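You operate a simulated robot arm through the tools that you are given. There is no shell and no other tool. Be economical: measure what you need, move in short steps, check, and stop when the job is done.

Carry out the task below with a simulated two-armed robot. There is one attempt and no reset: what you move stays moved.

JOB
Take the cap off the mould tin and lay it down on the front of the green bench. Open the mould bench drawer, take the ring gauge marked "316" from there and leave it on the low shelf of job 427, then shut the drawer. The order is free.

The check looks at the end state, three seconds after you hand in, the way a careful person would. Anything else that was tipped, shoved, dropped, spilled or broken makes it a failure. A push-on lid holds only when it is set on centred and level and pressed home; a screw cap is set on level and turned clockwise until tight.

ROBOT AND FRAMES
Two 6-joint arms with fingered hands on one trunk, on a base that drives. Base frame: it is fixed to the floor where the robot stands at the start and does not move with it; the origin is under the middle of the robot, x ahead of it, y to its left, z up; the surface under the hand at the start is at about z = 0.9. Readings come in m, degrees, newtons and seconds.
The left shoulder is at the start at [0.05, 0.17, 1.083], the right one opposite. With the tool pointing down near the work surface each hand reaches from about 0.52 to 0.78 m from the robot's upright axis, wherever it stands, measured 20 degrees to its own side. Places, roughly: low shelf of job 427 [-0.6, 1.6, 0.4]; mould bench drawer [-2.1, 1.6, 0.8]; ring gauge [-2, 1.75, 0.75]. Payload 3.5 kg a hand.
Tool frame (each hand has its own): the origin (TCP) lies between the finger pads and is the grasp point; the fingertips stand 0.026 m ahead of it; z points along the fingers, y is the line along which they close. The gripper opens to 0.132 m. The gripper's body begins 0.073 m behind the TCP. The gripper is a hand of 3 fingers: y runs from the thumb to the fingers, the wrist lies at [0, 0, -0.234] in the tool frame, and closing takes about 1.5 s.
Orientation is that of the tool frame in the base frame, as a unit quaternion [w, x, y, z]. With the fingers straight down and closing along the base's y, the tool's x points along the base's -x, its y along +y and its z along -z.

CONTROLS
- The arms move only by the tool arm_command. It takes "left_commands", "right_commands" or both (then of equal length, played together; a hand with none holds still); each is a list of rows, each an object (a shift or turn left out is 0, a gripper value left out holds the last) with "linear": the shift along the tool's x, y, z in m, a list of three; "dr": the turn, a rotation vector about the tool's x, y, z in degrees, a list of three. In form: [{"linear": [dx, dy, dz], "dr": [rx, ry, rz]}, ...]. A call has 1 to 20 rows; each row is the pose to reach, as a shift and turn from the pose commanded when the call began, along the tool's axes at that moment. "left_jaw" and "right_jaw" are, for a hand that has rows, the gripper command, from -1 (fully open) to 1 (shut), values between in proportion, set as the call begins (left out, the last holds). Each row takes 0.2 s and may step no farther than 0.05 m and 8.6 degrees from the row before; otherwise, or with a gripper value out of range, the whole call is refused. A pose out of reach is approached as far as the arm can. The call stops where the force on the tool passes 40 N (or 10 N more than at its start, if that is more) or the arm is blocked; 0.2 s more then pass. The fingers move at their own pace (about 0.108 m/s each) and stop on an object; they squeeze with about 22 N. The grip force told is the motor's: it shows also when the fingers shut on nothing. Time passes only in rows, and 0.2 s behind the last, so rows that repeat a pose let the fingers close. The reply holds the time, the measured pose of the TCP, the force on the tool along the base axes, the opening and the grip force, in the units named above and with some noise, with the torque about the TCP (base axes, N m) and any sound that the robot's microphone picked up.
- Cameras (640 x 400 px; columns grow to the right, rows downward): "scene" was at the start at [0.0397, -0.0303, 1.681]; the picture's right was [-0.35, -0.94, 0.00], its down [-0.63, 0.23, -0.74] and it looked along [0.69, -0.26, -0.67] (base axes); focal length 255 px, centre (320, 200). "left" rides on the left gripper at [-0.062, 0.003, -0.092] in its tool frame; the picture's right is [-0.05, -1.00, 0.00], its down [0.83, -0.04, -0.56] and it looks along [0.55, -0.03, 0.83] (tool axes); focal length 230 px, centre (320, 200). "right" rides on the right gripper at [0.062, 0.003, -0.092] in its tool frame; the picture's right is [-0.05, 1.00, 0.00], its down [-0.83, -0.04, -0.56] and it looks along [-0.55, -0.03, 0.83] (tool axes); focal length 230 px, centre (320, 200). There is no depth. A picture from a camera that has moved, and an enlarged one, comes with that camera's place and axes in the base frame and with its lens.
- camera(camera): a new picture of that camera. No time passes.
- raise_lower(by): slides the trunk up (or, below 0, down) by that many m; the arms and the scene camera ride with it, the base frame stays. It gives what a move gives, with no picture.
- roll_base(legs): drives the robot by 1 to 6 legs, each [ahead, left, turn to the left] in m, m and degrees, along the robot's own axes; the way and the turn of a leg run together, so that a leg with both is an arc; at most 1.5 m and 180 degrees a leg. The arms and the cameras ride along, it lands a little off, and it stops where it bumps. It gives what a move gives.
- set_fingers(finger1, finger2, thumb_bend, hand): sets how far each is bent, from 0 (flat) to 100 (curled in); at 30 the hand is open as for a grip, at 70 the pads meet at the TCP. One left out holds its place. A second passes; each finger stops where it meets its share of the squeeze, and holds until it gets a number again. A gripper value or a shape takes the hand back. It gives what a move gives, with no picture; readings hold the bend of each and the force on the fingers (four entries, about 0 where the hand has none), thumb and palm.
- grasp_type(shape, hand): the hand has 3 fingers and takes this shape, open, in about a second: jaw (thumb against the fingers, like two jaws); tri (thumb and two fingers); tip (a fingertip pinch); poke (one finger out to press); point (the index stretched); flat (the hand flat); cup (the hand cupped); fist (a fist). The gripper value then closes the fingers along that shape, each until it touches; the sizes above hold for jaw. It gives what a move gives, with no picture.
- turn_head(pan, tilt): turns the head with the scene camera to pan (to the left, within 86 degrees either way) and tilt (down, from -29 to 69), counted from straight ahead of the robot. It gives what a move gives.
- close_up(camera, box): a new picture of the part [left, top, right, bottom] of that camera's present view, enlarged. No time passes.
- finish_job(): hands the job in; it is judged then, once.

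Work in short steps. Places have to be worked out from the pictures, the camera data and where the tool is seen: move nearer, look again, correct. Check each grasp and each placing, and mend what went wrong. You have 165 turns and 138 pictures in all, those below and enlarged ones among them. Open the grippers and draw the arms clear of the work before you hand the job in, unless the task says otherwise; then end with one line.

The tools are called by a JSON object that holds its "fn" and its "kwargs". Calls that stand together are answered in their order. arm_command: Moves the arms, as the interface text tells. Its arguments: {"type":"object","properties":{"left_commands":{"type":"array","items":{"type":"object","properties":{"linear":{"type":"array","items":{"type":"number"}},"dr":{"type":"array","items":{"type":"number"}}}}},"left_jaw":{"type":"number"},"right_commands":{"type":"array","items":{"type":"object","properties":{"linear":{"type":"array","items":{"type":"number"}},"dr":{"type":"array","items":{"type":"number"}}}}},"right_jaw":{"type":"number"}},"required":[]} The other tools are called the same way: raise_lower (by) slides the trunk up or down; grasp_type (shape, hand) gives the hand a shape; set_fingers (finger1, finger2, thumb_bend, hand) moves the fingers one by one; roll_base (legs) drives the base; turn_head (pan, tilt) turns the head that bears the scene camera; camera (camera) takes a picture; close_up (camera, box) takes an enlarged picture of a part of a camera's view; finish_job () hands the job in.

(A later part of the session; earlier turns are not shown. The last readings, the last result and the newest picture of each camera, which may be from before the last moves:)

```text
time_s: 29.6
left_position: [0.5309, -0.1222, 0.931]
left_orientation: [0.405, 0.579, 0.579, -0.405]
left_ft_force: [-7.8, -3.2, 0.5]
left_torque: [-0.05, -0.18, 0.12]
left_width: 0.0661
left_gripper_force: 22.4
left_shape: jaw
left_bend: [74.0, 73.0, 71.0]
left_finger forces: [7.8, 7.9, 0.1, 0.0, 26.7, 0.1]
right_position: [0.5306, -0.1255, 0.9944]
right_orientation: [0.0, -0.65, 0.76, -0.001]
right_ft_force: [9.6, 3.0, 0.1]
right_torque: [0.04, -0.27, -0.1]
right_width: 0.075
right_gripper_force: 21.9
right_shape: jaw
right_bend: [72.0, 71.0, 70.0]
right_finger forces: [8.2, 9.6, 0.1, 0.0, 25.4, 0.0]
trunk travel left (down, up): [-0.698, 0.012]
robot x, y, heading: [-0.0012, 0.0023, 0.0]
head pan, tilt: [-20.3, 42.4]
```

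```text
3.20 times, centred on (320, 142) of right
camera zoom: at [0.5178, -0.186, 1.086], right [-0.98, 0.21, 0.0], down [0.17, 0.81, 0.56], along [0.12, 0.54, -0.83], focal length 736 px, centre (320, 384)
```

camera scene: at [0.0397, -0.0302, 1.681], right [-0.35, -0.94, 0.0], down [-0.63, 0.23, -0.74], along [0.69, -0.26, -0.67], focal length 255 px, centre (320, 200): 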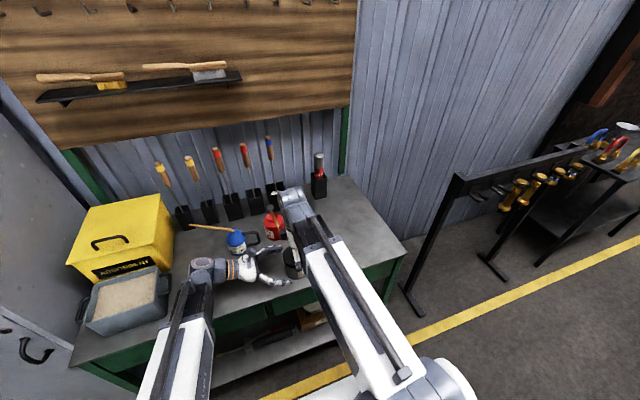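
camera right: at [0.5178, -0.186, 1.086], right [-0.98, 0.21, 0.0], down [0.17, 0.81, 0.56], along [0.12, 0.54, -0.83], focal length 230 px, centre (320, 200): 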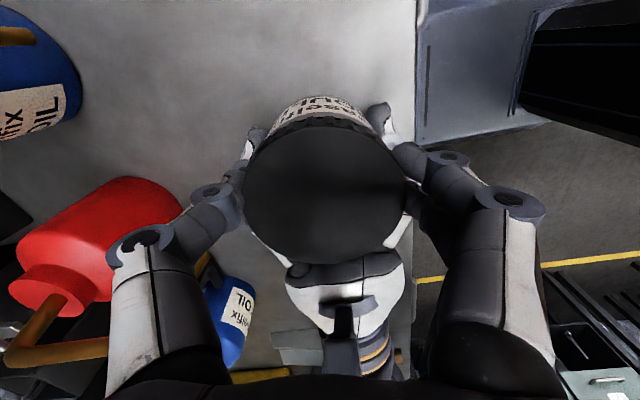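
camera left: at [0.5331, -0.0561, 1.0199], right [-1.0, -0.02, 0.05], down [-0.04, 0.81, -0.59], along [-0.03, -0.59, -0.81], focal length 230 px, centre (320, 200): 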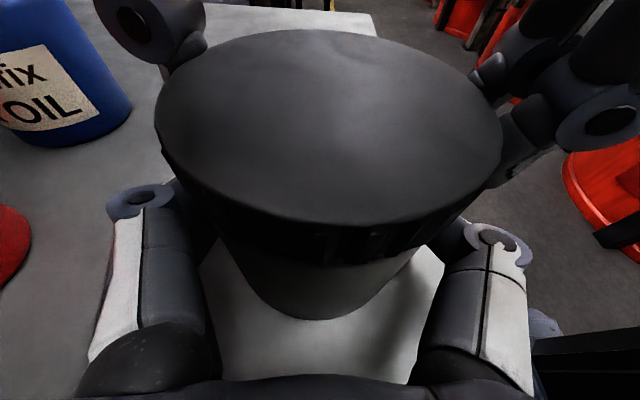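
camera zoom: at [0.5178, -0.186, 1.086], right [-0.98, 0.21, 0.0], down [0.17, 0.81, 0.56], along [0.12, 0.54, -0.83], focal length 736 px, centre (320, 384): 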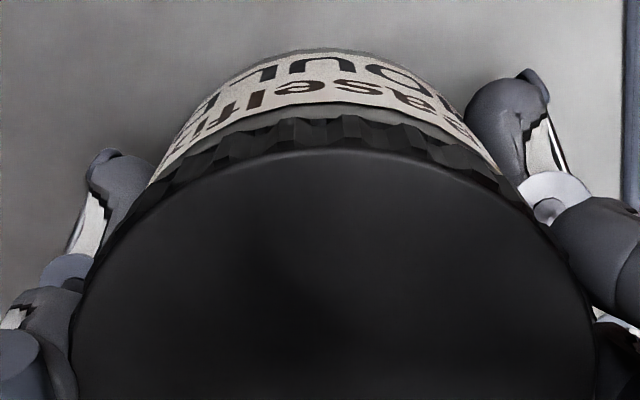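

I need a before/after comparison of cap against label. I open the right hand, swing it back to about 48 degrees, re-grip and zoom in.

{"fn": "arm_command", "kwargs": {"right_commands": [{}, {}, {}, {"linear": [0, 0, -0.012]}, {"linear": [0, 0, -0.012], "dr": [0, 0, 8]}, {"linear": [0, 0, -0.012], "dr": [0, 0, 16]}, {"linear": [0, 0, -0.012], "dr": [0, 0, 24]}, {"linear": [0, 0, -0.012], "dr": [0, 0, 32]}, {"linear": [0, 0, -0.006], "dr": [0, 0, 36]}, {"linear": [0, 0, 0.0], "dr": [0, 0, 36]}, {"linear": [0, 0, 0.0], "dr": [0, 0, 36]}], "right_jaw": -1}}

{"fn": "arm_command", "kwargs": {"right_commands": [{}, {}, {}, {}, {}, {}, {}], "right_jaw": 1}}

{"fn": "close_up", "kwargs": {"camera": "right", "box": [220, 80, 420, 205]}}

```text
time_s: 32.0
left_position: [0.5315, -0.121, 0.9308]
left_orientation: [0.406, 0.579, 0.58, -0.405]
left_ft_force: [0.1, 0.3, -0.2]
left_torque: [0.01, 0.03, 0.0]
left_width: 0.0656
left_gripper_force: 21.6
left_shape: jaw
left_bend: [73.0, 73.0, 72.0]
left_finger forces: [9.6, 10.0, 0.1, 0.1, 21.4, 0.0]
right_position: [0.5309, -0.1262, 0.9936]
right_orientation: [-0.001, -0.383, 0.924, -0.001]
right_ft_force: [-0.3, -0.3, 0.0]
right_torque: [-0.01, 0.03, 0.03]
right_width: 0.1319
right_gripper_force: 0.1
right_shape: jaw
right_bend: [30.0, 30.0, 30.0]
right_finger forces: [0.0, 0.0, 0.0, 0.0, 0.0, 0.1]
trunk travel left (down, up): [-0.698, 0.012]
robot x, y, heading: [0.0009, -0.0022, -0.1]
head pan, tilt: [-20.3, 42.4]
```

```text
time_s: 33.6
left_position: [0.5318, -0.1237, 0.9308]
left_orientation: [0.406, 0.579, 0.579, -0.406]
left_ft_force: [0.4, -0.1, 0.3]
left_torque: [0.04, 0.06, 0.0]
left_width: 0.0656
left_gripper_force: 22.1
left_shape: jaw
left_bend: [73.0, 73.0, 72.0]
left_finger forces: [9.7, 10.3, 0.0, 0.0, 21.2, 0.0]
right_position: [0.5299, -0.1264, 0.9946]
right_orientation: [0.0, -0.383, 0.924, 0.0]
right_ft_force: [-1.8, 0.6, -1.4]
right_torque: [-0.02, 0.01, 0.01]
right_width: 0.074
right_gripper_force: 22.0
right_shape: jaw
right_bend: [71.0, 69.0, 70.0]
right_finger forces: [10.1, 10.4, 0.0, 0.0, 19.6, 0.1]
trunk travel left (down, up): [-0.698, 0.012]
robot x, y, heading: [0.0049, 0.0001, 0.1]
head pan, tilt: [-20.3, 42.4]
```

```text
3.20 times, centred on (320, 142) of right
camera zoom: at [0.4844, -0.1674, 1.0858], right [-0.67, 0.74, 0.0], down [0.62, 0.56, 0.56], along [0.41, 0.37, -0.83], focal length 736 px, centre (320, 384)
```

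zoom: 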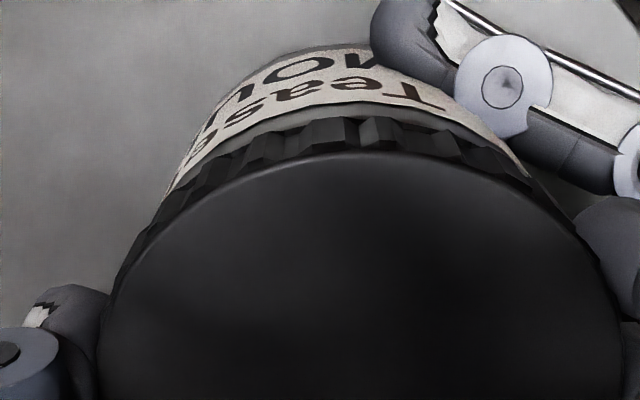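

Text position "ea/O" is centred here at 45 degrees, while "sel" was centred at 81. That fits a tin that stood still during the first stroke. I do the second stroke and compare.

{"fn": "arm_command", "kwargs": {"right_commands": [{"dr": [0, 0, -7]}, {"dr": [0, 0, -14]}, {"dr": [0, 0, -21]}, {"dr": [0, 0, -28]}, {"dr": [0, 0, -35]}, {"dr": [0, 0, -37]}, {"dr": [0, 0, -37]}]}}

{"fn": "close_up", "kwargs": {"camera": "right", "box": [220, 80, 420, 205]}}

```text
time_s: 35.2
left_position: [0.5316, -0.1218, 0.9305]
left_orientation: [0.405, 0.58, 0.579, -0.406]
left_ft_force: [-8.8, -3.1, 0.4]
left_torque: [-0.03, -0.13, 0.09]
left_width: 0.0654
left_gripper_force: 22.1
left_shape: jaw
left_bend: [74.0, 73.0, 71.0]
left_finger forces: [7.7, 7.5, 0.0, 0.1, 27.2, 0.0]
right_position: [0.5311, -0.1268, 0.9923]
right_orientation: [0.0, -0.657, 0.754, -0.001]
right_ft_force: [10.4, 4.3, 3.6]
right_torque: [0.06, -0.37, -0.1]
right_width: 0.074
right_gripper_force: 22.2
right_shape: jaw
right_bend: [72.0, 71.0, 70.0]
right_finger forces: [7.4, 8.8, 0.0, 0.1, 26.9, 0.0]
trunk travel left (down, up): [-0.698, 0.012]
robot x, y, heading: [-0.0002, 0.0006, 0.1]
head pan, tilt: [-20.3, 42.4]
```

```text
3.20 times, centred on (320, 142) of right
camera zoom: at [0.519, -0.1868, 1.0861], right [-0.98, 0.19, 0.0], down [0.16, 0.82, 0.56], along [0.11, 0.55, -0.83], focal length 736 px, centre (320, 384)
```

zoom: 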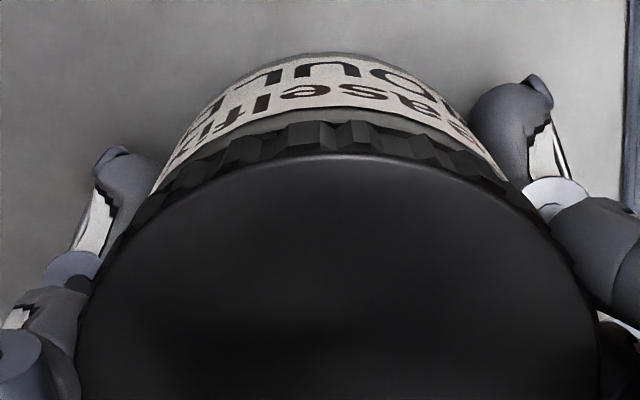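

The label stayed put while the cap turned, and the gap below the cap has grown. It is unscrewing, so I repeat the stroke.

{"fn": "arm_command", "kwargs": {"right_commands": [{}, {}, {}, {"linear": [0, 0, -0.012]}, {"linear": [0, 0, -0.012], "dr": [0, 0, 8]}, {"linear": [0, 0, -0.012], "dr": [0, 0, 16]}, {"linear": [0, 0, -0.012], "dr": [0, 0, 24]}, {"linear": [0, 0, -0.012], "dr": [0, 0, 32]}, {"linear": [0, 0, -0.006], "dr": [0, 0, 38]}, {"linear": [0, 0, -0.001], "dr": [0, 0, 38]}, {"linear": [0, 0, -0.001], "dr": [0, 0, 38]}], "right_jaw": -1}}

{"fn": "arm_command", "kwargs": {"right_commands": [{}, {}, {}, {}, {}, {}, {}], "right_jaw": 1}}

{"fn": "arm_command", "kwargs": {"right_commands": [{"dr": [0, 0, -7]}, {"dr": [0, 0, -14]}, {"dr": [0, 0, -21]}, {"dr": [0, 0, -28]}, {"dr": [0, 0, -35]}, {"dr": [0, 0, -39]}, {"dr": [0, 0, -39]}]}}

{"fn": "close_up", "kwargs": {"camera": "right", "box": [220, 80, 420, 205]}}

```text
time_s: 37.6
left_position: [0.5324, -0.1213, 0.9308]
left_orientation: [0.406, 0.579, 0.579, -0.406]
left_ft_force: [0.6, 0.6, -0.2]
left_torque: [0.0, 0.06, -0.03]
left_width: 0.0652
left_gripper_force: 22.0
left_shape: jaw
left_bend: [73.0, 73.0, 72.0]
left_finger forces: [9.4, 10.0, 0.0, 0.0, 21.0, 0.0]
right_position: [0.5295, -0.1277, 0.9955]
right_orientation: [-0.001, -0.374, 0.927, 0.0]
right_ft_force: [-0.3, -0.4, -0.8]
right_torque: [0.0, -0.01, 0.02]
right_width: 0.1318
right_gripper_force: 0.0
right_shape: jaw
right_bend: [30.0, 30.0, 30.0]
right_finger forces: [0.0, 0.0, 0.1, 0.0, 0.0, 0.1]
trunk travel left (down, up): [-0.698, 0.012]
robot x, y, heading: [-0.0012, -0.0015, 0.3]
head pan, tilt: [-20.3, 42.4]
```

```text
time_s: 39.2
left_position: [0.532, -0.1226, 0.9302]
left_orientation: [0.406, 0.578, 0.58, -0.405]
left_ft_force: [1.4, 1.7, 0.0]
left_torque: [-0.01, 0.08, 0.0]
left_width: 0.065
left_gripper_force: 21.8
left_shape: jaw
left_bend: [73.0, 73.0, 72.0]
left_finger forces: [9.5, 10.1, 0.0, 0.0, 20.6, 0.0]
right_position: [0.531, -0.1273, 0.9946]
right_orientation: [0.0, -0.375, 0.927, 0.0]
right_ft_force: [-1.2, -0.7, -1.2]
right_torque: [-0.04, 0.02, 0.02]
right_width: 0.0737
right_gripper_force: 22.0
right_shape: jaw
right_bend: [71.0, 67.0, 70.0]
right_finger forces: [9.4, 10.1, 0.0, 0.0, 18.9, 0.0]
trunk travel left (down, up): [-0.698, 0.012]
robot x, y, heading: [0.0004, -0.0012, 0.1]
head pan, tilt: [-20.3, 42.4]
```

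```text
time_s: 40.8
left_position: [0.5324, -0.1237, 0.9313]
left_orientation: [0.405, 0.579, 0.579, -0.407]
left_ft_force: [-10.9, -3.4, -0.3]
left_torque: [0.0, -0.16, 0.12]
left_width: 0.064
left_gripper_force: 21.9
left_shape: jaw
left_bend: [74.0, 73.0, 71.0]
left_finger forces: [7.4, 6.7, 0.0, 0.0, 27.1, 0.0]
right_position: [0.5307, -0.127, 0.9953]
right_orientation: [0.001, -0.663, 0.749, -0.001]
right_ft_force: [14.3, 4.0, 5.7]
right_torque: [0.06, -0.48, -0.19]
right_width: 0.0734
right_gripper_force: 22.4
right_shape: jaw
right_bend: [72.0, 70.0, 70.0]
right_finger forces: [6.2, 7.8, 0.1, 0.0, 26.0, 0.0]
trunk travel left (down, up): [-0.698, 0.012]
robot x, y, heading: [0.001, -0.0008, -0.0]
head pan, tilt: [-20.3, 42.4]
```

```text
3.20 times, centred on (320, 142) of right
camera zoom: at [0.5198, -0.1875, 1.0875], right [-0.99, 0.17, 0.0], down [0.14, 0.82, 0.56], along [0.1, 0.55, -0.83], focal length 736 px, centre (320, 384)
```

zoom: 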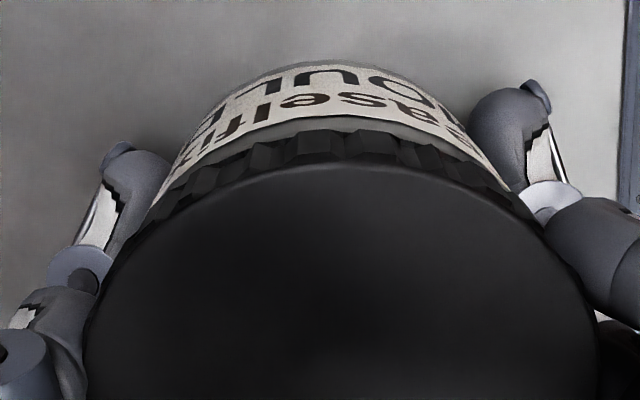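

About 110 degrees have been turned. I test a small 5 mm lift to see whether the cap comes free.

{"fn": "arm_command", "kwargs": {"right_commands": [{"linear": [0, 0, -0.002]}, {"linear": [0, 0, -0.004]}, {"linear": [0, 0, -0.005]}]}}

{"fn": "close_up", "kwargs": {"camera": "right", "box": [220, 80, 420, 205]}}

{"fn": "camera", "kwargs": {"camera": "left"}}

```text
time_s: 41.6
left_position: [0.5317, -0.1237, 0.9302]
left_orientation: [0.406, 0.579, 0.579, -0.406]
left_ft_force: [-9.4, 0.6, 9.2]
left_torque: [-0.05, -0.11, 0.02]
left_width: 0.0638
left_gripper_force: 21.7
left_shape: jaw
left_bend: [74.0, 73.0, 71.0]
left_finger forces: [7.3, 6.6, 0.1, 0.0, 24.8, 0.0]
right_position: [0.5301, -0.1276, 0.9992]
right_orientation: [-0.001, -0.662, 0.749, 0.001]
right_ft_force: [10.3, 0.1, -11.4]
right_torque: [-0.02, -0.52, -0.06]
right_width: 0.074
right_gripper_force: 22.1
right_shape: jaw
right_bend: [72.0, 70.0, 70.0]
right_finger forces: [7.7, 8.6, 0.1, 0.0, 24.5, 0.0]
trunk travel left (down, up): [-0.698, 0.012]
robot x, y, heading: [-0.0023, 0.0008, -0.1]
head pan, tilt: [-20.3, 42.4]
```

```text
3.20 times, centred on (320, 142) of right
camera zoom: at [0.5201, -0.1876, 1.0911], right [-0.98, 0.17, 0.0], down [0.14, 0.82, 0.55], along [0.1, 0.55, -0.83], focal length 736 px, centre (320, 384)
```

zoom: 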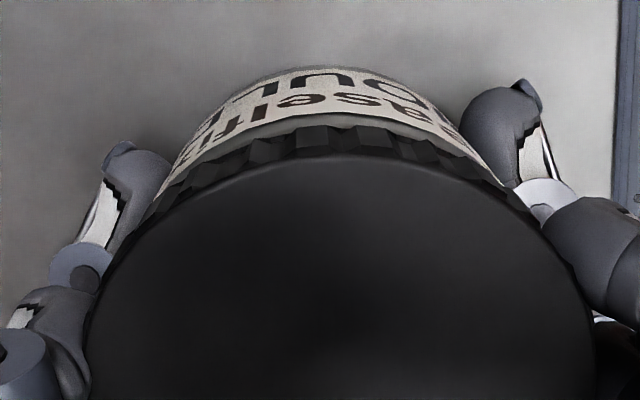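

```text
102 pictures are left
camera left: at [0.5336, -0.0558, 1.0203], right [-1.0, -0.02, 0.05], down [-0.04, 0.81, -0.59], along [-0.03, -0.59, -0.8], focal length 230 px, centre (320, 200)
```

left: 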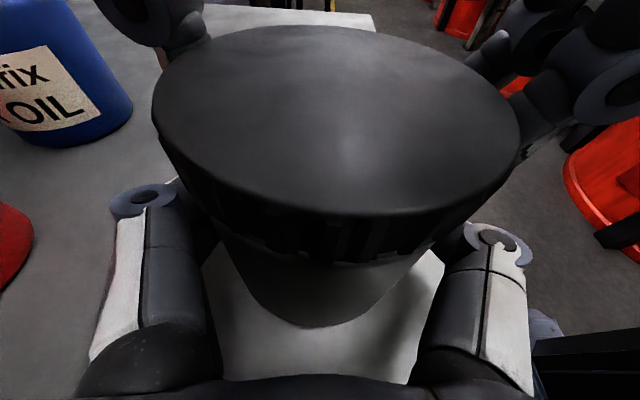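

Still threaded. I lower back, then make two more strokes.

{"fn": "arm_command", "kwargs": {"right_commands": [{"linear": [0, 0, 0.003]}, {"linear": [0, 0, 0.0045]}, {"linear": [0, 0, 0.0045]}]}}

{"fn": "arm_command", "kwargs": {"right_commands": [{}, {}, {}, {"linear": [0, 0, -0.012]}, {"linear": [0, 0, -0.012], "dr": [0, 0, 8]}, {"linear": [0, 0, -0.012], "dr": [0, 0, 16]}, {"linear": [0, 0, -0.012], "dr": [0, 0, 24]}, {"linear": [0, 0, -0.012], "dr": [0, 0, 32]}, {"linear": [0, 0, -0.006], "dr": [0, 0, 38]}, {"linear": [0, 0, 0], "dr": [0, 0, 38]}, {"linear": [0, 0, 0], "dr": [0, 0, 38]}], "right_jaw": -1}}

{"fn": "arm_command", "kwargs": {"right_commands": [{}, {}, {}, {}, {}, {}, {}], "right_jaw": 1}}

{"fn": "arm_command", "kwargs": {"right_commands": [{"dr": [0, 0, -7]}, {"dr": [0, 0, -14]}, {"dr": [0, 0, -21]}, {"dr": [0, 0, -28]}, {"dr": [0, 0, -35], "linear": [0, 0, -0.001]}, {"dr": [0, 0, -39], "linear": [0, 0, -0.001]}, {"dr": [0, 0, -39], "linear": [0, 0, -0.001]}]}}

{"fn": "close_up", "kwargs": {"camera": "right", "box": [220, 80, 420, 205]}}

```text
time_s: 42.4
left_position: [0.5321, -0.1227, 0.931]
left_orientation: [0.405, 0.579, 0.58, -0.405]
left_ft_force: [-7.7, -1.2, 1.4]
left_torque: [-0.02, -0.03, 0.03]
left_width: 0.0638
left_gripper_force: 21.9
left_shape: jaw
left_bend: [74.0, 73.0, 71.0]
left_finger forces: [7.8, 7.5, 0.0, 0.0, 23.6, 0.0]
right_position: [0.5307, -0.1258, 0.9961]
right_orientation: [0.0, -0.663, 0.748, -0.001]
right_ft_force: [8.9, 2.6, 2.7]
right_torque: [0.01, -0.38, -0.12]
right_width: 0.0734
right_gripper_force: 22.3
right_shape: jaw
right_bend: [72.0, 70.0, 70.0]
right_finger forces: [7.2, 8.4, 0.0, 0.0, 23.4, 0.0]
trunk travel left (down, up): [-0.698, 0.012]
robot x, y, heading: [0.0003, 0.0001, 0.0]
head pan, tilt: [-20.3, 42.4]
```

```text
time_s: 44.8
left_position: [0.5314, -0.1236, 0.9302]
left_orientation: [0.406, 0.579, 0.579, -0.406]
left_ft_force: [-0.3, 0.5, -3.0]
left_torque: [-0.02, 0.04, -0.01]
left_width: 0.0634
left_gripper_force: 22.1
left_shape: jaw
left_bend: [74.0, 73.0, 72.0]
left_finger forces: [9.3, 9.6, 0.1, 0.0, 19.9, 0.1]
right_position: [0.5318, -0.128, 0.9948]
right_orientation: [0.0, -0.382, 0.924, 0.0]
right_ft_force: [-0.1, 0.7, -0.5]
right_torque: [-0.01, -0.01, 0.01]
right_width: 0.132
right_gripper_force: 0.2
right_shape: jaw
right_bend: [30.0, 30.0, 30.0]
right_finger forces: [0.0, 0.0, 0.1, 0.1, 0.0, 0.0]
trunk travel left (down, up): [-0.698, 0.012]
robot x, y, heading: [-0.001, -0.0017, 0.1]
head pan, tilt: [-20.3, 42.4]
```

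```text
time_s: 46.4
left_position: [0.5311, -0.1223, 0.9304]
left_orientation: [0.406, 0.579, 0.579, -0.405]
left_ft_force: [0.3, 0.6, -2.1]
left_torque: [0.03, 0.09, 0.01]
left_width: 0.0633
left_gripper_force: 22.1
left_shape: jaw
left_bend: [74.0, 72.0, 72.0]
left_finger forces: [9.5, 10.0, 0.1, 0.1, 19.7, 0.0]
right_position: [0.5312, -0.1278, 0.9953]
right_orientation: [0.0, -0.382, 0.924, 0.0]
right_ft_force: [-1.4, 0.3, -1.4]
right_torque: [-0.01, 0.02, 0.03]
right_width: 0.0735
right_gripper_force: 22.3
right_shape: jaw
right_bend: [70.0, 65.0, 70.0]
right_finger forces: [10.0, 10.4, 0.0, 0.0, 19.4, 0.1]
trunk travel left (down, up): [-0.698, 0.012]
robot x, y, heading: [-0.0022, 0.0013, -0.2]
head pan, tilt: [-20.3, 42.4]
```

```text
time_s: 48.0
left_position: [0.5304, -0.1235, 0.9306]
left_orientation: [0.405, 0.58, 0.578, -0.407]
left_ft_force: [-12.4, -2.8, 0.6]
left_torque: [0.01, -0.2, 0.18]
left_width: 0.0634
left_gripper_force: 22.4
left_shape: jaw
left_bend: [74.0, 73.0, 72.0]
left_finger forces: [6.9, 6.3, 0.0, 0.1, 27.4, 0.0]
right_position: [0.5303, -0.1269, 0.9969]
right_orientation: [0.0, -0.669, 0.743, 0.0]
right_ft_force: [13.7, 0.7, 0.4]
right_torque: [0.02, -0.57, -0.21]
right_width: 0.0748
right_gripper_force: 22.0
right_shape: jaw
right_bend: [71.0, 68.0, 70.0]
right_finger forces: [6.7, 8.6, 0.0, 0.1, 28.1, 0.0]
trunk travel left (down, up): [-0.698, 0.012]
robot x, y, heading: [0.0, -0.0019, -0.2]
head pan, tilt: [-20.3, 42.4]
```

```text
3.20 times, centred on (320, 142) of right
camera zoom: at [0.5211, -0.1874, 1.089], right [-0.99, 0.15, 0.0], down [0.13, 0.82, 0.56], along [0.09, 0.55, -0.83], focal length 736 px, centre (320, 384)
```

zoom: 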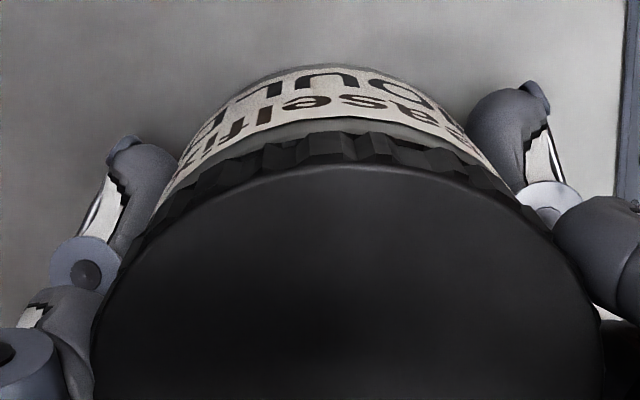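

To be sure the cap turns rather than slipping in the fingers, I re-grip and compare rib positions (fixed in the hand camera if there is no slip) before and after the next stroke.

{"fn": "arm_command", "kwargs": {"right_commands": [{}, {}, {}, {"linear": [0, 0, -0.012]}, {"linear": [0, 0, -0.012], "dr": [0, 0, 8]}, {"linear": [0, 0, -0.012], "dr": [0, 0, 16]}, {"linear": [0, 0, -0.012], "dr": [0, 0, 24]}, {"linear": [0, 0, -0.012], "dr": [0, 0, 32]}, {"linear": [0, 0, -0.006], "dr": [0, 0, 38]}, {"linear": [0, 0, 0], "dr": [0, 0, 40]}, {"linear": [0, 0, 0], "dr": [0, 0, 40]}], "right_jaw": -1}}

{"fn": "arm_command", "kwargs": {"right_commands": [{}, {}, {}, {}, {}, {}, {}], "right_jaw": 1}}

{"fn": "close_up", "kwargs": {"camera": "right", "box": [260, 95, 380, 170]}}

{"fn": "arm_command", "kwargs": {"right_commands": [{"dr": [0, 0, -7]}, {"dr": [0, 0, -14]}, {"dr": [0, 0, -20]}, {"dr": [0, 0, -20]}]}}

{"fn": "close_up", "kwargs": {"camera": "right", "box": [260, 95, 380, 170]}}

{"fn": "arm_command", "kwargs": {"right_commands": [{"dr": [0, 0, -7]}, {"dr": [0, 0, -14]}, {"dr": [0, 0, -20], "linear": [0, 0, -0.0005]}, {"dr": [0, 0, -20], "linear": [0, 0, -0.0005]}]}}

{"fn": "close_up", "kwargs": {"camera": "right", "box": [260, 95, 380, 170]}}

```text
time_s: 50.4
left_position: [0.5314, -0.1231, 0.931]
left_orientation: [0.405, 0.58, 0.579, -0.406]
left_ft_force: [0.8, -0.2, -3.4]
left_torque: [0.02, 0.03, 0.0]
left_width: 0.0626
left_gripper_force: 21.6
left_shape: jaw
left_bend: [74.0, 73.0, 72.0]
left_finger forces: [9.7, 9.5, 0.0, 0.1, 19.3, 0.0]
right_position: [0.5302, -0.1267, 0.9968]
right_orientation: [0.0, -0.374, 0.927, 0.0]
right_ft_force: [0.7, -1.0, -0.3]
right_torque: [0.02, 0.0, 0.03]
right_width: 0.1318
right_gripper_force: 0.1
right_shape: jaw
right_bend: [30.0, 30.0, 30.0]
right_finger forces: [0.0, 0.0, 0.0, 0.1, 0.0, 0.0]
trunk travel left (down, up): [-0.698, 0.012]
robot x, y, heading: [-0.0008, 0.0033, -0.1]
head pan, tilt: [-20.3, 42.4]
```

```text
time_s: 52.0
left_position: [0.532, -0.1224, 0.9301]
left_orientation: [0.405, 0.579, 0.579, -0.406]
left_ft_force: [0.2, 0.3, -2.5]
left_torque: [-0.02, 0.11, -0.02]
left_width: 0.0628
left_gripper_force: 22.6
left_shape: jaw
left_bend: [74.0, 73.0, 72.0]
left_finger forces: [9.6, 9.6, 0.0, 0.0, 19.2, 0.0]
right_position: [0.5311, -0.1265, 0.9959]
right_orientation: [0.0, -0.375, 0.927, 0.0]
right_ft_force: [-1.8, -0.2, -1.7]
right_torque: [-0.02, 0.03, 0.02]
right_width: 0.0736
right_gripper_force: 21.9
right_shape: jaw
right_bend: [71.0, 66.0, 70.0]
right_finger forces: [9.9, 10.2, 0.0, 0.0, 19.5, 0.0]
trunk travel left (down, up): [-0.698, 0.012]
robot x, y, heading: [-0.0047, -0.0026, 0.1]
head pan, tilt: [-20.3, 42.4]
```

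```text
5.33 times, centred on (320, 132) of right
camera zoom: at [0.4841, -0.167, 1.0891], right [-0.66, 0.75, 0.0], down [0.63, 0.55, 0.56], along [0.42, 0.36, -0.83], focal length 1227 px, centre (320, 560)
```

zoom: 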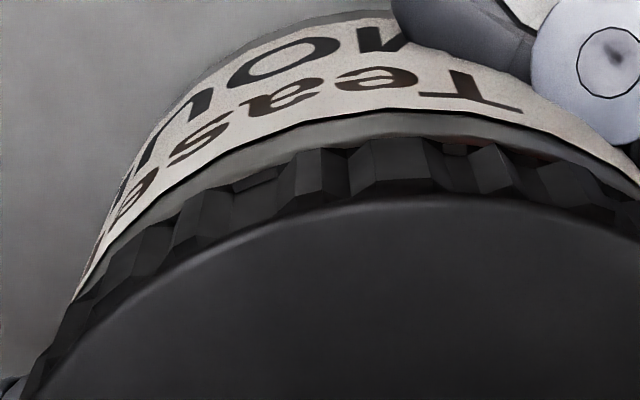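

```text
time_s: 53.0
left_position: [0.5305, -0.1223, 0.9313]
left_orientation: [0.405, 0.58, 0.579, -0.406]
left_ft_force: [-7.1, 0.7, -1.4]
left_torque: [-0.01, -0.16, 0.1]
left_width: 0.0628
left_gripper_force: 21.6
left_shape: jaw
left_bend: [74.0, 73.0, 72.0]
left_finger forces: [7.7, 7.6, 0.0, 0.0, 23.6, 0.0]
right_position: [0.5321, -0.1277, 0.996]
right_orientation: [0.001, -0.531, 0.848, -0.001]
right_ft_force: [8.1, -0.6, 4.3]
right_torque: [-0.05, -0.22, -0.13]
right_width: 0.0728
right_gripper_force: 22.4
right_shape: jaw
right_bend: [71.0, 68.0, 70.0]
right_finger forces: [7.7, 8.9, 0.0, 0.0, 22.7, 0.1]
trunk travel left (down, up): [-0.698, 0.012]
robot x, y, heading: [0.0008, -0.0029, 0.1]
head pan, tilt: [-20.3, 42.4]
```

```text
5.33 times, centred on (320, 132) of right
camera zoom: at [0.5012, -0.1806, 1.0886], right [-0.88, 0.48, 0.0], down [0.4, 0.73, 0.56], along [0.27, 0.49, -0.83], focal length 1227 px, centre (320, 560)
```

zoom: 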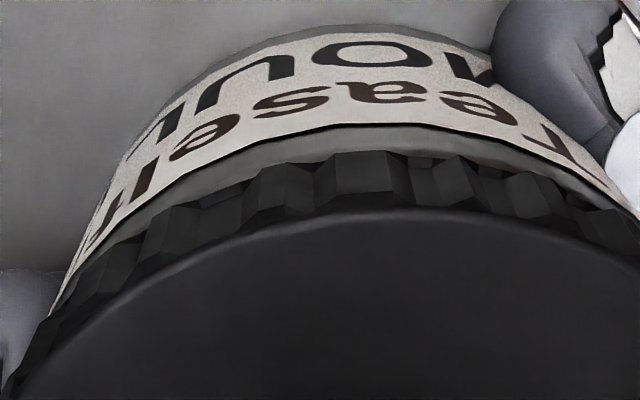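

```text
time_s: 54.0
left_position: [0.5312, -0.1231, 0.9304]
left_orientation: [0.405, 0.579, 0.579, -0.406]
left_ft_force: [-11.6, -1.3, -1.2]
left_torque: [0.0, -0.16, 0.15]
left_width: 0.0627
left_gripper_force: 22.3
left_shape: jaw
left_bend: [74.0, 73.0, 72.0]
left_finger forces: [6.7, 6.3, 0.0, 0.0, 26.8, 0.1]
right_position: [0.5306, -0.1263, 0.9968]
right_orientation: [0.001, -0.67, 0.742, -0.001]
right_ft_force: [14.5, 2.1, 3.7]
right_torque: [0.02, -0.53, -0.19]
right_width: 0.0734
right_gripper_force: 21.8
right_shape: jaw
right_bend: [72.0, 69.0, 70.0]
right_finger forces: [6.3, 7.8, 0.1, 0.1, 25.6, 0.0]
trunk travel left (down, up): [-0.698, 0.012]
robot x, y, heading: [-0.0023, 0.0017, 0.1]
head pan, tilt: [-20.3, 42.4]
```

```text
5.33 times, centred on (320, 132) of right
camera zoom: at [0.5209, -0.1871, 1.0894], right [-0.99, 0.15, 0.0], down [0.13, 0.82, 0.56], along [0.09, 0.55, -0.83], focal length 1227 px, centre (320, 560)
```

zoom: 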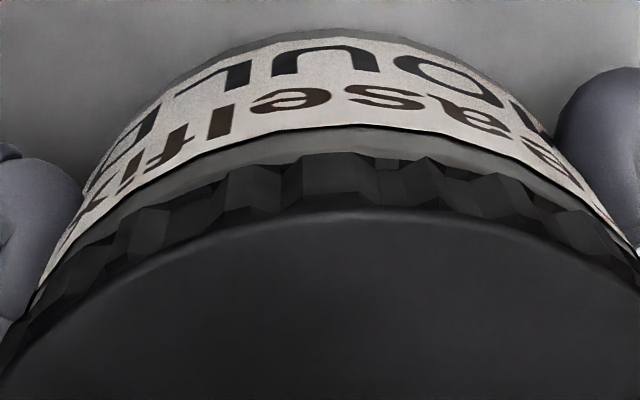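

The evidence is ambiguous for the ribs, but the gap under the cap grows. I compare with the left camera (fixed reference) now.

{"fn": "camera", "kwargs": {"camera": "left"}}

{"fn": "close_up", "kwargs": {"camera": "left", "box": [180, 160, 500, 360]}}

```text
97 pictures are left
camera left: at [0.533, -0.056, 1.0198], right [-1.0, -0.02, 0.05], down [-0.04, 0.81, -0.59], along [-0.03, -0.59, -0.81], focal length 230 px, centre (320, 200)
```

left: 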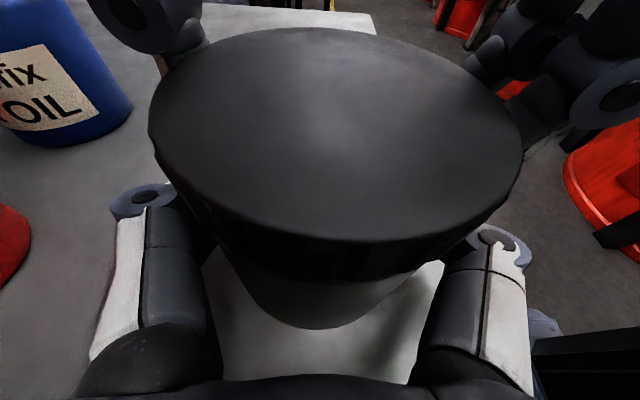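

```text
2.00 times, centred on (340, 260) of left
camera zoom: at [0.533, -0.056, 1.0198], right [-1.0, -0.02, 0.05], down [-0.04, 0.81, -0.59], along [-0.03, -0.59, -0.81], focal length 460 px, centre (280, 80)
```

zoom: 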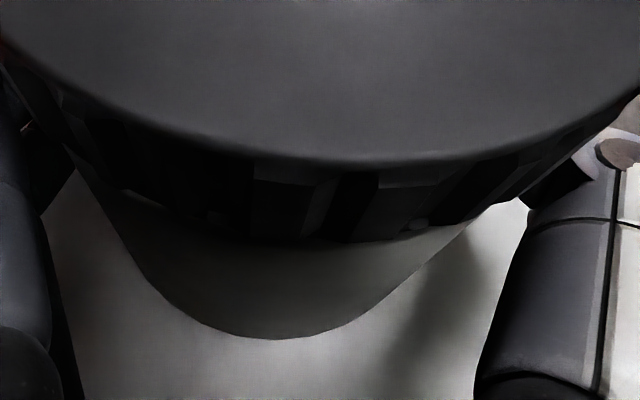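

The tin has crept toward the left palm, so its grip needs reseating. I open the right hand, swing it back and locate the cap again.

{"fn": "arm_command", "kwargs": {"right_commands": [{}, {}, {}, {"linear": [0, 0, -0.012]}, {"linear": [0, 0, -0.012], "dr": [0, 0, 8]}, {"linear": [0, 0, -0.012], "dr": [0, 0, 16]}, {"linear": [0, 0, -0.012], "dr": [0, 0, 24]}, {"linear": [0, 0, -0.012], "dr": [0, 0, 32]}, {"linear": [0, 0, -0.012], "dr": [0, 0, 38]}, {"linear": [0, 0, -0.012], "dr": [0, 0, 38]}], "right_jaw": -1}}

{"fn": "arm_command", "kwargs": {"left_commands": [{}, {}, {"linear": [0, 0, -0.005]}, {"linear": [0, 0, -0.01]}, {"linear": [0, 0, -0.01]}], "left_jaw": -0.7}}

{"fn": "camera", "kwargs": {"camera": "left"}}

{"fn": "camera", "kwargs": {"camera": "right"}}

```text
time_s: 56.2
left_position: [0.532, -0.1217, 0.9302]
left_orientation: [0.406, 0.579, 0.579, -0.406]
left_ft_force: [1.0, 0.7, -2.0]
left_torque: [0.03, 0.03, -0.02]
left_width: 0.0622
left_gripper_force: 22.4
left_shape: jaw
left_bend: [74.0, 73.0, 73.0]
left_finger forces: [9.8, 9.3, 0.0, 0.0, 19.1, 0.1]
right_position: [0.5328, -0.1258, 1.0085]
right_orientation: [0.0, -0.39, 0.921, -0.001]
right_ft_force: [0.7, -0.8, -0.7]
right_torque: [0.01, 0.01, 0.01]
right_width: 0.1317
right_gripper_force: 0.0
right_shape: jaw
right_bend: [30.0, 30.0, 30.0]
right_finger forces: [0.0, 0.1, 0.0, 0.0, 0.0, 0.0]
trunk travel left (down, up): [-0.698, 0.012]
robot x, y, heading: [0.002, -0.0005, 0.1]
head pan, tilt: [-20.3, 42.4]
```

```text
time_s: 57.4
left_position: [0.5316, -0.1125, 0.9333]
left_orientation: [0.406, 0.579, 0.579, -0.406]
left_ft_force: [-0.1, -0.2, -0.4]
left_torque: [-0.05, 0.0, -0.01]
left_width: 0.1122
left_gripper_force: 0.2
left_shape: jaw
left_bend: [54.0, 54.0, 50.0]
left_finger forces: [0.0, 0.0, 0.1, 0.0, 0.0, 0.0]
right_position: [0.5302, -0.1261, 1.008]
right_orientation: [0.0, -0.391, 0.921, 0.0]
right_ft_force: [-0.1, 0.1, 0.3]
right_torque: [-0.02, -0.04, 0.01]
right_width: 0.1318
right_gripper_force: 0.1
right_shape: jaw
right_bend: [30.0, 30.0, 30.0]
right_finger forces: [0.1, 0.0, 0.1, 0.0, 0.1, 0.0]
trunk travel left (down, up): [-0.698, 0.012]
robot x, y, heading: [0.0016, 0.0001, -0.0]
head pan, tilt: [-20.3, 42.4]
```

```text
95 pictures are left
camera left: at [0.5333, -0.0467, 1.023], right [-1.0, -0.02, 0.05], down [-0.04, 0.81, -0.59], along [-0.03, -0.59, -0.81], focal length 230 px, centre (320, 200)
```

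left: 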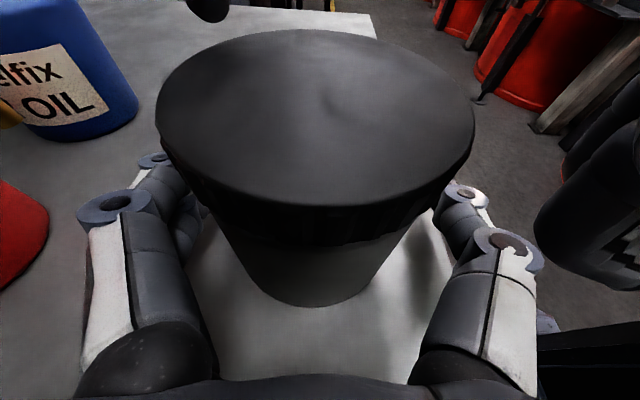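

```text
94 pictures are left
camera right: at [0.4858, -0.1682, 1.101], right [-0.68, 0.73, 0.0], down [0.61, 0.57, 0.56], along [0.41, 0.38, -0.83], focal length 230 px, centre (320, 200)
```

right: 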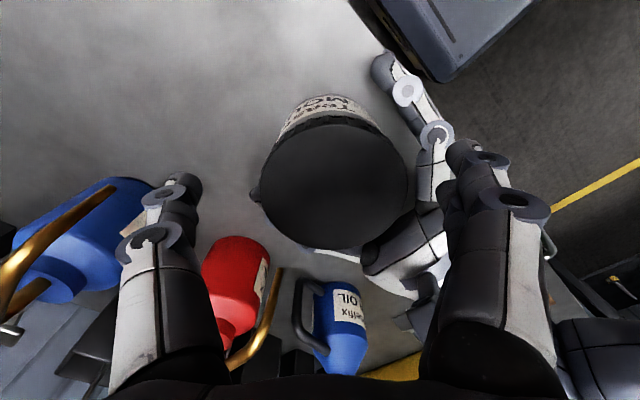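

The cap centre is at about (0.528, -0.1155). I reseat the left grip so the tin sits about 8 mm ahead of its TCP, and re-centre the right hand on the cap.

{"fn": "arm_command", "kwargs": {"left_commands": [{"linear": [0.003, -0.003, -0.004]}, {"linear": [0.003, -0.003, -0.004]}]}}

{"fn": "arm_command", "kwargs": {"left_commands": [{}, {}, {}, {}, {}, {}, {}], "left_jaw": 1}}

{"fn": "arm_command", "kwargs": {"right_commands": [{"linear": [-0.006, 0.008, 0]}, {"linear": [-0.006, 0.008, 0.012]}, {"linear": [-0.006, 0.008, 0.012]}]}}

{"fn": "arm_command", "kwargs": {"right_commands": [{}, {}, {}, {}, {}, {}, {}], "right_jaw": 1}}

{"fn": "close_up", "kwargs": {"camera": "right", "box": [220, 80, 420, 205]}}

```text
time_s: 58.0
left_position: [0.5291, -0.1096, 0.9319]
left_orientation: [0.405, 0.579, 0.579, -0.406]
left_ft_force: [0.6, 0.1, -0.9]
left_torque: [0.02, 0.0, 0.02]
left_width: 0.1119
left_gripper_force: 0.1
left_shape: jaw
left_bend: [54.0, 54.0, 50.0]
left_finger forces: [0.0, 0.0, 0.0, 0.1, 0.0, 0.1]
right_position: [0.5311, -0.1275, 1.0095]
right_orientation: [-0.001, -0.391, 0.92, 0.0]
right_ft_force: [-0.3, 0.6, 1.0]
right_torque: [-0.01, 0.03, -0.02]
right_width: 0.1316
right_gripper_force: 0.1
right_shape: jaw
right_bend: [30.0, 30.0, 30.0]
right_finger forces: [0.0, 0.0, 0.1, 0.1, 0.0, 0.1]
trunk travel left (down, up): [-0.698, 0.012]
robot x, y, heading: [-0.0023, 0.0001, -0.1]
head pan, tilt: [-20.3, 42.4]
```

```text
time_s: 59.6
left_position: [0.5279, -0.1092, 0.9318]
left_orientation: [0.407, 0.578, 0.579, -0.405]
left_ft_force: [1.0, -0.9, 0.3]
left_torque: [0.03, 0.03, 0.0]
left_width: 0.0719
left_gripper_force: 21.6
left_shape: jaw
left_bend: [71.0, 69.0, 70.0]
left_finger forces: [9.6, 9.9, 0.0, 0.0, 20.9, 0.1]
right_position: [0.5309, -0.1271, 1.0083]
right_orientation: [0.0, -0.391, 0.92, -0.001]
right_ft_force: [-0.3, 0.3, -0.8]
right_torque: [0.01, -0.02, 0.02]
right_width: 0.1319
right_gripper_force: 0.1
right_shape: jaw
right_bend: [30.0, 30.0, 30.0]
right_finger forces: [0.1, 0.0, 0.0, 0.0, 0.1, 0.1]
trunk travel left (down, up): [-0.698, 0.012]
robot x, y, heading: [0.0022, -0.0008, 0.2]
head pan, tilt: [-20.3, 42.4]
```

```text
time_s: 60.4
left_position: [0.5285, -0.1086, 0.9318]
left_orientation: [0.406, 0.579, 0.579, -0.405]
left_ft_force: [0.3, 0.1, -0.3]
left_torque: [0.03, 0.01, -0.02]
left_width: 0.0716
left_gripper_force: 21.8
left_shape: jaw
left_bend: [71.0, 70.0, 70.0]
left_finger forces: [9.7, 9.8, 0.0, 0.1, 21.1, 0.0]
right_position: [0.5292, -0.1158, 0.9973]
right_orientation: [0.0, -0.391, 0.92, 0.0]
right_ft_force: [0.2, -0.6, 0.7]
right_torque: [0.0, -0.01, 0.0]
right_width: 0.132
right_gripper_force: 0.2
right_shape: jaw
right_bend: [30.0, 30.0, 30.0]
right_finger forces: [0.0, 0.1, 0.1, 0.0, 0.1, 0.0]
trunk travel left (down, up): [-0.698, 0.012]
robot x, y, heading: [-0.0007, 0.0031, 0.1]
head pan, tilt: [-20.3, 42.4]
```

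```text
time_s: 62.0
left_position: [0.5292, -0.1073, 0.9322]
left_orientation: [0.406, 0.579, 0.579, -0.406]
left_ft_force: [0.6, 1.6, -0.4]
left_torque: [0.01, 0.01, 0.04]
left_width: 0.0717
left_gripper_force: 21.9
left_shape: jaw
left_bend: [71.0, 70.0, 70.0]
left_finger forces: [9.2, 9.8, 0.0, 0.1, 20.8, 0.1]
right_position: [0.5285, -0.1182, 0.9974]
right_orientation: [0.0, -0.391, 0.92, -0.001]
right_ft_force: [-0.1, -0.9, -1.8]
right_torque: [-0.02, 0.04, 0.01]
right_width: 0.0762
right_gripper_force: 21.6
right_shape: jaw
right_bend: [72.0, 71.0, 71.0]
right_finger forces: [9.9, 9.6, 0.0, 0.0, 19.4, 0.0]
trunk travel left (down, up): [-0.698, 0.012]
robot x, y, heading: [-0.0004, -0.0011, 0.0]
head pan, tilt: [-20.3, 42.4]
```

```text
3.20 times, centred on (320, 142) of right
camera zoom: at [0.4841, -0.159, 1.0889], right [-0.68, 0.73, 0.0], down [0.61, 0.57, 0.56], along [0.41, 0.38, -0.83], focal length 736 px, centre (320, 384)
```

zoom: 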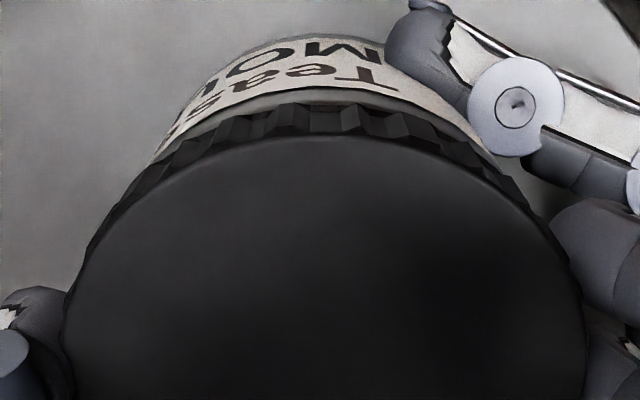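

Both grips are now well centred (left 0.072, right 0.076). I turn 38 degrees and check.

{"fn": "arm_command", "kwargs": {"right_commands": [{"dr": [0, 0, -7]}, {"dr": [0, 0, -14]}, {"dr": [0, 0, -21]}, {"dr": [0, 0, -28]}, {"dr": [0, 0, -35], "linear": [0, 0, -0.0005]}, {"dr": [0, 0, -38], "linear": [0, 0, -0.0005]}, {"dr": [0, 0, -38], "linear": [0, 0, -0.0005]}]}}

{"fn": "close_up", "kwargs": {"camera": "right", "box": [220, 80, 420, 205]}}

```text
time_s: 63.6
left_position: [0.528, -0.1081, 0.9318]
left_orientation: [0.406, 0.579, 0.58, -0.405]
left_ft_force: [-5.4, 4.3, 2.9]
left_torque: [-0.01, -0.15, -0.03]
left_width: 0.0705
left_gripper_force: 22.3
left_shape: jaw
left_bend: [72.0, 70.0, 70.0]
left_finger forces: [8.2, 8.4, 0.1, 0.0, 24.5, 0.0]
right_position: [0.53, -0.1172, 0.9978]
right_orientation: [-0.001, -0.67, 0.743, 0.0]
right_ft_force: [7.7, -5.8, 2.6]
right_torque: [-0.08, -0.26, -0.09]
right_width: 0.0749
right_gripper_force: 21.9
right_shape: jaw
right_bend: [72.0, 72.0, 70.0]
right_finger forces: [8.9, 8.4, 0.1, 0.0, 25.7, 0.1]
trunk travel left (down, up): [-0.698, 0.012]
robot x, y, heading: [-0.0004, 0.0014, -0.3]
head pan, tilt: [-20.3, 42.4]
```

```text
3.20 times, centred on (320, 142) of right
camera zoom: at [0.5203, -0.1781, 1.0891], right [-0.99, 0.15, 0.0], down [0.13, 0.82, 0.56], along [0.09, 0.55, -0.83], focal length 736 px, centre (320, 384)
```

zoom: 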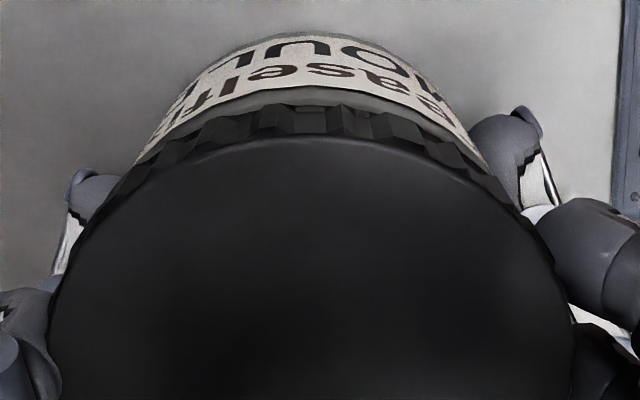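

The tin held and the cap moved with the hand. I run two more strokes, then test the lift.

{"fn": "arm_command", "kwargs": {"right_commands": [{}, {}, {}, {"linear": [0, 0, -0.012]}, {"linear": [0, 0, -0.012], "dr": [0, 0, 8]}, {"linear": [0, 0, -0.012], "dr": [0, 0, 16]}, {"linear": [0, 0, -0.012], "dr": [0, 0, 24]}, {"linear": [0, 0, -0.012], "dr": [0, 0, 32]}, {"linear": [0, 0, -0.006], "dr": [0, 0, 38]}, {"linear": [0, 0, 0], "dr": [0, 0, 40]}, {"linear": [0, 0, 0], "dr": [0, 0, 40]}], "right_jaw": -1}}

{"fn": "arm_command", "kwargs": {"right_commands": [{}, {}, {}, {}, {}, {}, {}], "right_jaw": 1}}

{"fn": "arm_command", "kwargs": {"right_commands": [{"dr": [0, 0, -7]}, {"dr": [0, 0, -14]}, {"dr": [0, 0, -21]}, {"dr": [0, 0, -28]}, {"dr": [0, 0, -35], "linear": [0, 0, -0.0005]}, {"dr": [0, 0, -40], "linear": [0, 0, -0.0005]}, {"dr": [0, 0, -40], "linear": [0, 0, -0.0005]}]}}

{"fn": "arm_command", "kwargs": {"right_commands": [{"linear": [0, 0, -0.002]}, {"linear": [0, 0, -0.004]}, {"linear": [0, 0, -0.006]}, {"linear": [0, 0, -0.006]}]}}

{"fn": "close_up", "kwargs": {"camera": "right", "box": [220, 80, 420, 205]}}

{"fn": "camera", "kwargs": {"camera": "left"}}

```text
time_s: 66.0
left_position: [0.5281, -0.109, 0.9317]
left_orientation: [0.405, 0.579, 0.58, -0.405]
left_ft_force: [-0.1, -0.2, 0.4]
left_torque: [0.03, 0.11, -0.01]
left_width: 0.0701
left_gripper_force: 22.3
left_shape: jaw
left_bend: [72.0, 70.0, 70.0]
left_finger forces: [10.1, 9.5, 0.1, 0.0, 22.4, 0.0]
right_position: [0.529, -0.1178, 0.9958]
right_orientation: [-0.001, -0.374, 0.927, 0.0]
right_ft_force: [0.2, 0.1, -0.1]
right_torque: [-0.03, -0.02, 0.01]
right_width: 0.1322
right_gripper_force: 0.0
right_shape: jaw
right_bend: [30.0, 30.0, 30.0]
right_finger forces: [0.0, 0.0, 0.0, 0.0, 0.0, 0.0]
trunk travel left (down, up): [-0.698, 0.012]
robot x, y, heading: [-0.0042, -0.0013, 0.2]
head pan, tilt: [-20.3, 42.4]
```

```text
time_s: 67.6
left_position: [0.5282, -0.1094, 0.9326]
left_orientation: [0.406, 0.579, 0.579, -0.406]
left_ft_force: [-0.8, 0.3, 0.1]
left_torque: [0.02, 0.07, 0.02]
left_width: 0.0708
left_gripper_force: 21.8
left_shape: jaw
left_bend: [72.0, 70.0, 70.0]
left_finger forces: [9.7, 9.7, 0.1, 0.1, 22.0, 0.0]
right_position: [0.5282, -0.1169, 0.9965]
right_orientation: [0.0, -0.374, 0.927, 0.0]
right_ft_force: [-0.3, -0.7, -0.6]
right_torque: [0.01, 0.0, 0.02]
right_width: 0.0753
right_gripper_force: 21.9
right_shape: jaw
right_bend: [72.0, 71.0, 70.0]
right_finger forces: [9.4, 9.9, 0.0, 0.1, 20.2, 0.0]
trunk travel left (down, up): [-0.698, 0.012]
robot x, y, heading: [0.0, -0.0032, 0.1]
head pan, tilt: [-20.3, 42.4]
```

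```text
time_s: 69.2
left_position: [0.5287, -0.1099, 0.9325]
left_orientation: [0.405, 0.579, 0.579, -0.406]
left_ft_force: [-7.5, 5.1, 4.0]
left_torque: [-0.02, -0.18, -0.01]
left_width: 0.0699
left_gripper_force: 22.4
left_shape: jaw
left_bend: [72.0, 71.0, 70.0]
left_finger forces: [7.6, 8.2, 0.1, 0.0, 25.8, 0.1]
right_position: [0.5294, -0.117, 0.9973]
right_orientation: [0.0, -0.67, 0.742, 0.0]
right_ft_force: [9.9, -3.6, -1.2]
right_torque: [-0.13, -0.34, -0.06]
right_width: 0.0739
right_gripper_force: 22.2
right_shape: jaw
right_bend: [72.0, 72.0, 70.0]
right_finger forces: [8.2, 8.7, 0.0, 0.0, 27.1, 0.0]
trunk travel left (down, up): [-0.698, 0.012]
robot x, y, heading: [0.0013, -0.0021, 0.0]
head pan, tilt: [-20.3, 42.4]
```

```text
time_s: 70.2
left_position: [0.5289, -0.1094, 0.933]
left_orientation: [0.407, 0.578, 0.579, -0.406]
left_ft_force: [-6.0, 1.2, 19.8]
left_torque: [-0.25, -0.16, -0.07]
left_width: 0.0698
left_gripper_force: 21.7
left_shape: jaw
left_bend: [72.0, 71.0, 71.0]
left_finger forces: [8.1, 9.1, 0.0, 0.0, 23.9, 0.0]
right_position: [0.5297, -0.117, 1.0028]
right_orientation: [-0.001, -0.669, 0.743, 0.001]
right_ft_force: [7.0, -0.6, -23.4]
right_torque: [-0.05, -0.25, 0.01]
right_width: 0.0739
right_gripper_force: 21.5
right_shape: jaw
right_bend: [72.0, 71.0, 70.0]
right_finger forces: [8.6, 9.3, 0.0, 0.1, 23.4, 0.1]
trunk travel left (down, up): [-0.698, 0.012]
robot x, y, heading: [0.0008, 0.004, -0.3]
head pan, tilt: [-20.3, 42.4]
```

```text
3.20 times, centred on (320, 142) of right
camera zoom: at [0.5192, -0.1777, 1.0956], right [-0.99, 0.16, 0.0], down [0.13, 0.82, 0.56], along [0.09, 0.55, -0.83], focal length 736 px, centre (320, 384)
```

zoom: 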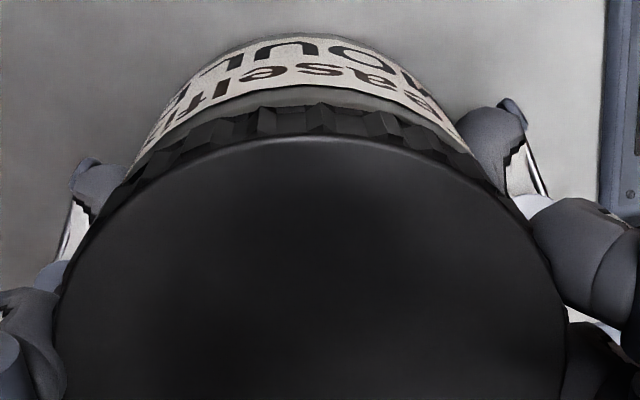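

```text
90 pictures are left
camera left: at [0.5302, -0.042, 1.022], right [-1.0, -0.02, 0.05], down [-0.04, 0.8, -0.59], along [-0.03, -0.59, -0.8], focal length 230 px, centre (320, 200)
```

left: 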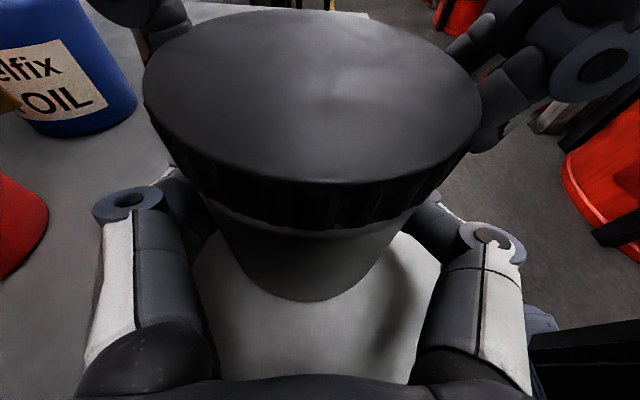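

The cap looks higher relative to the tin's base now. I zoom in on the left view to see whether there is a neck gap.

{"fn": "close_up", "kwargs": {"camera": "left", "box": [180, 160, 500, 360]}}

```text
2.00 times, centred on (340, 260) of left
camera zoom: at [0.5302, -0.042, 1.022], right [-1.0, -0.02, 0.05], down [-0.04, 0.8, -0.59], along [-0.03, -0.59, -0.8], focal length 460 px, centre (280, 80)
```

zoom: 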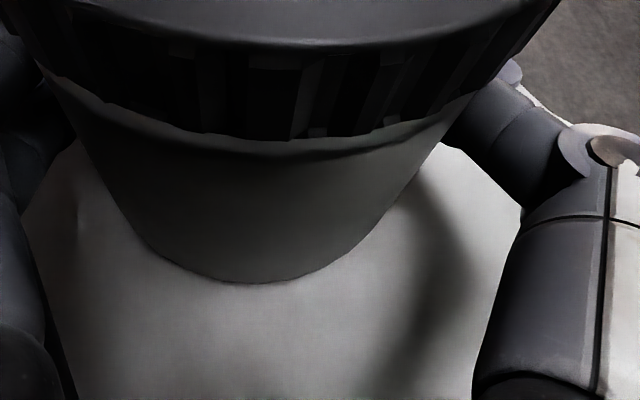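

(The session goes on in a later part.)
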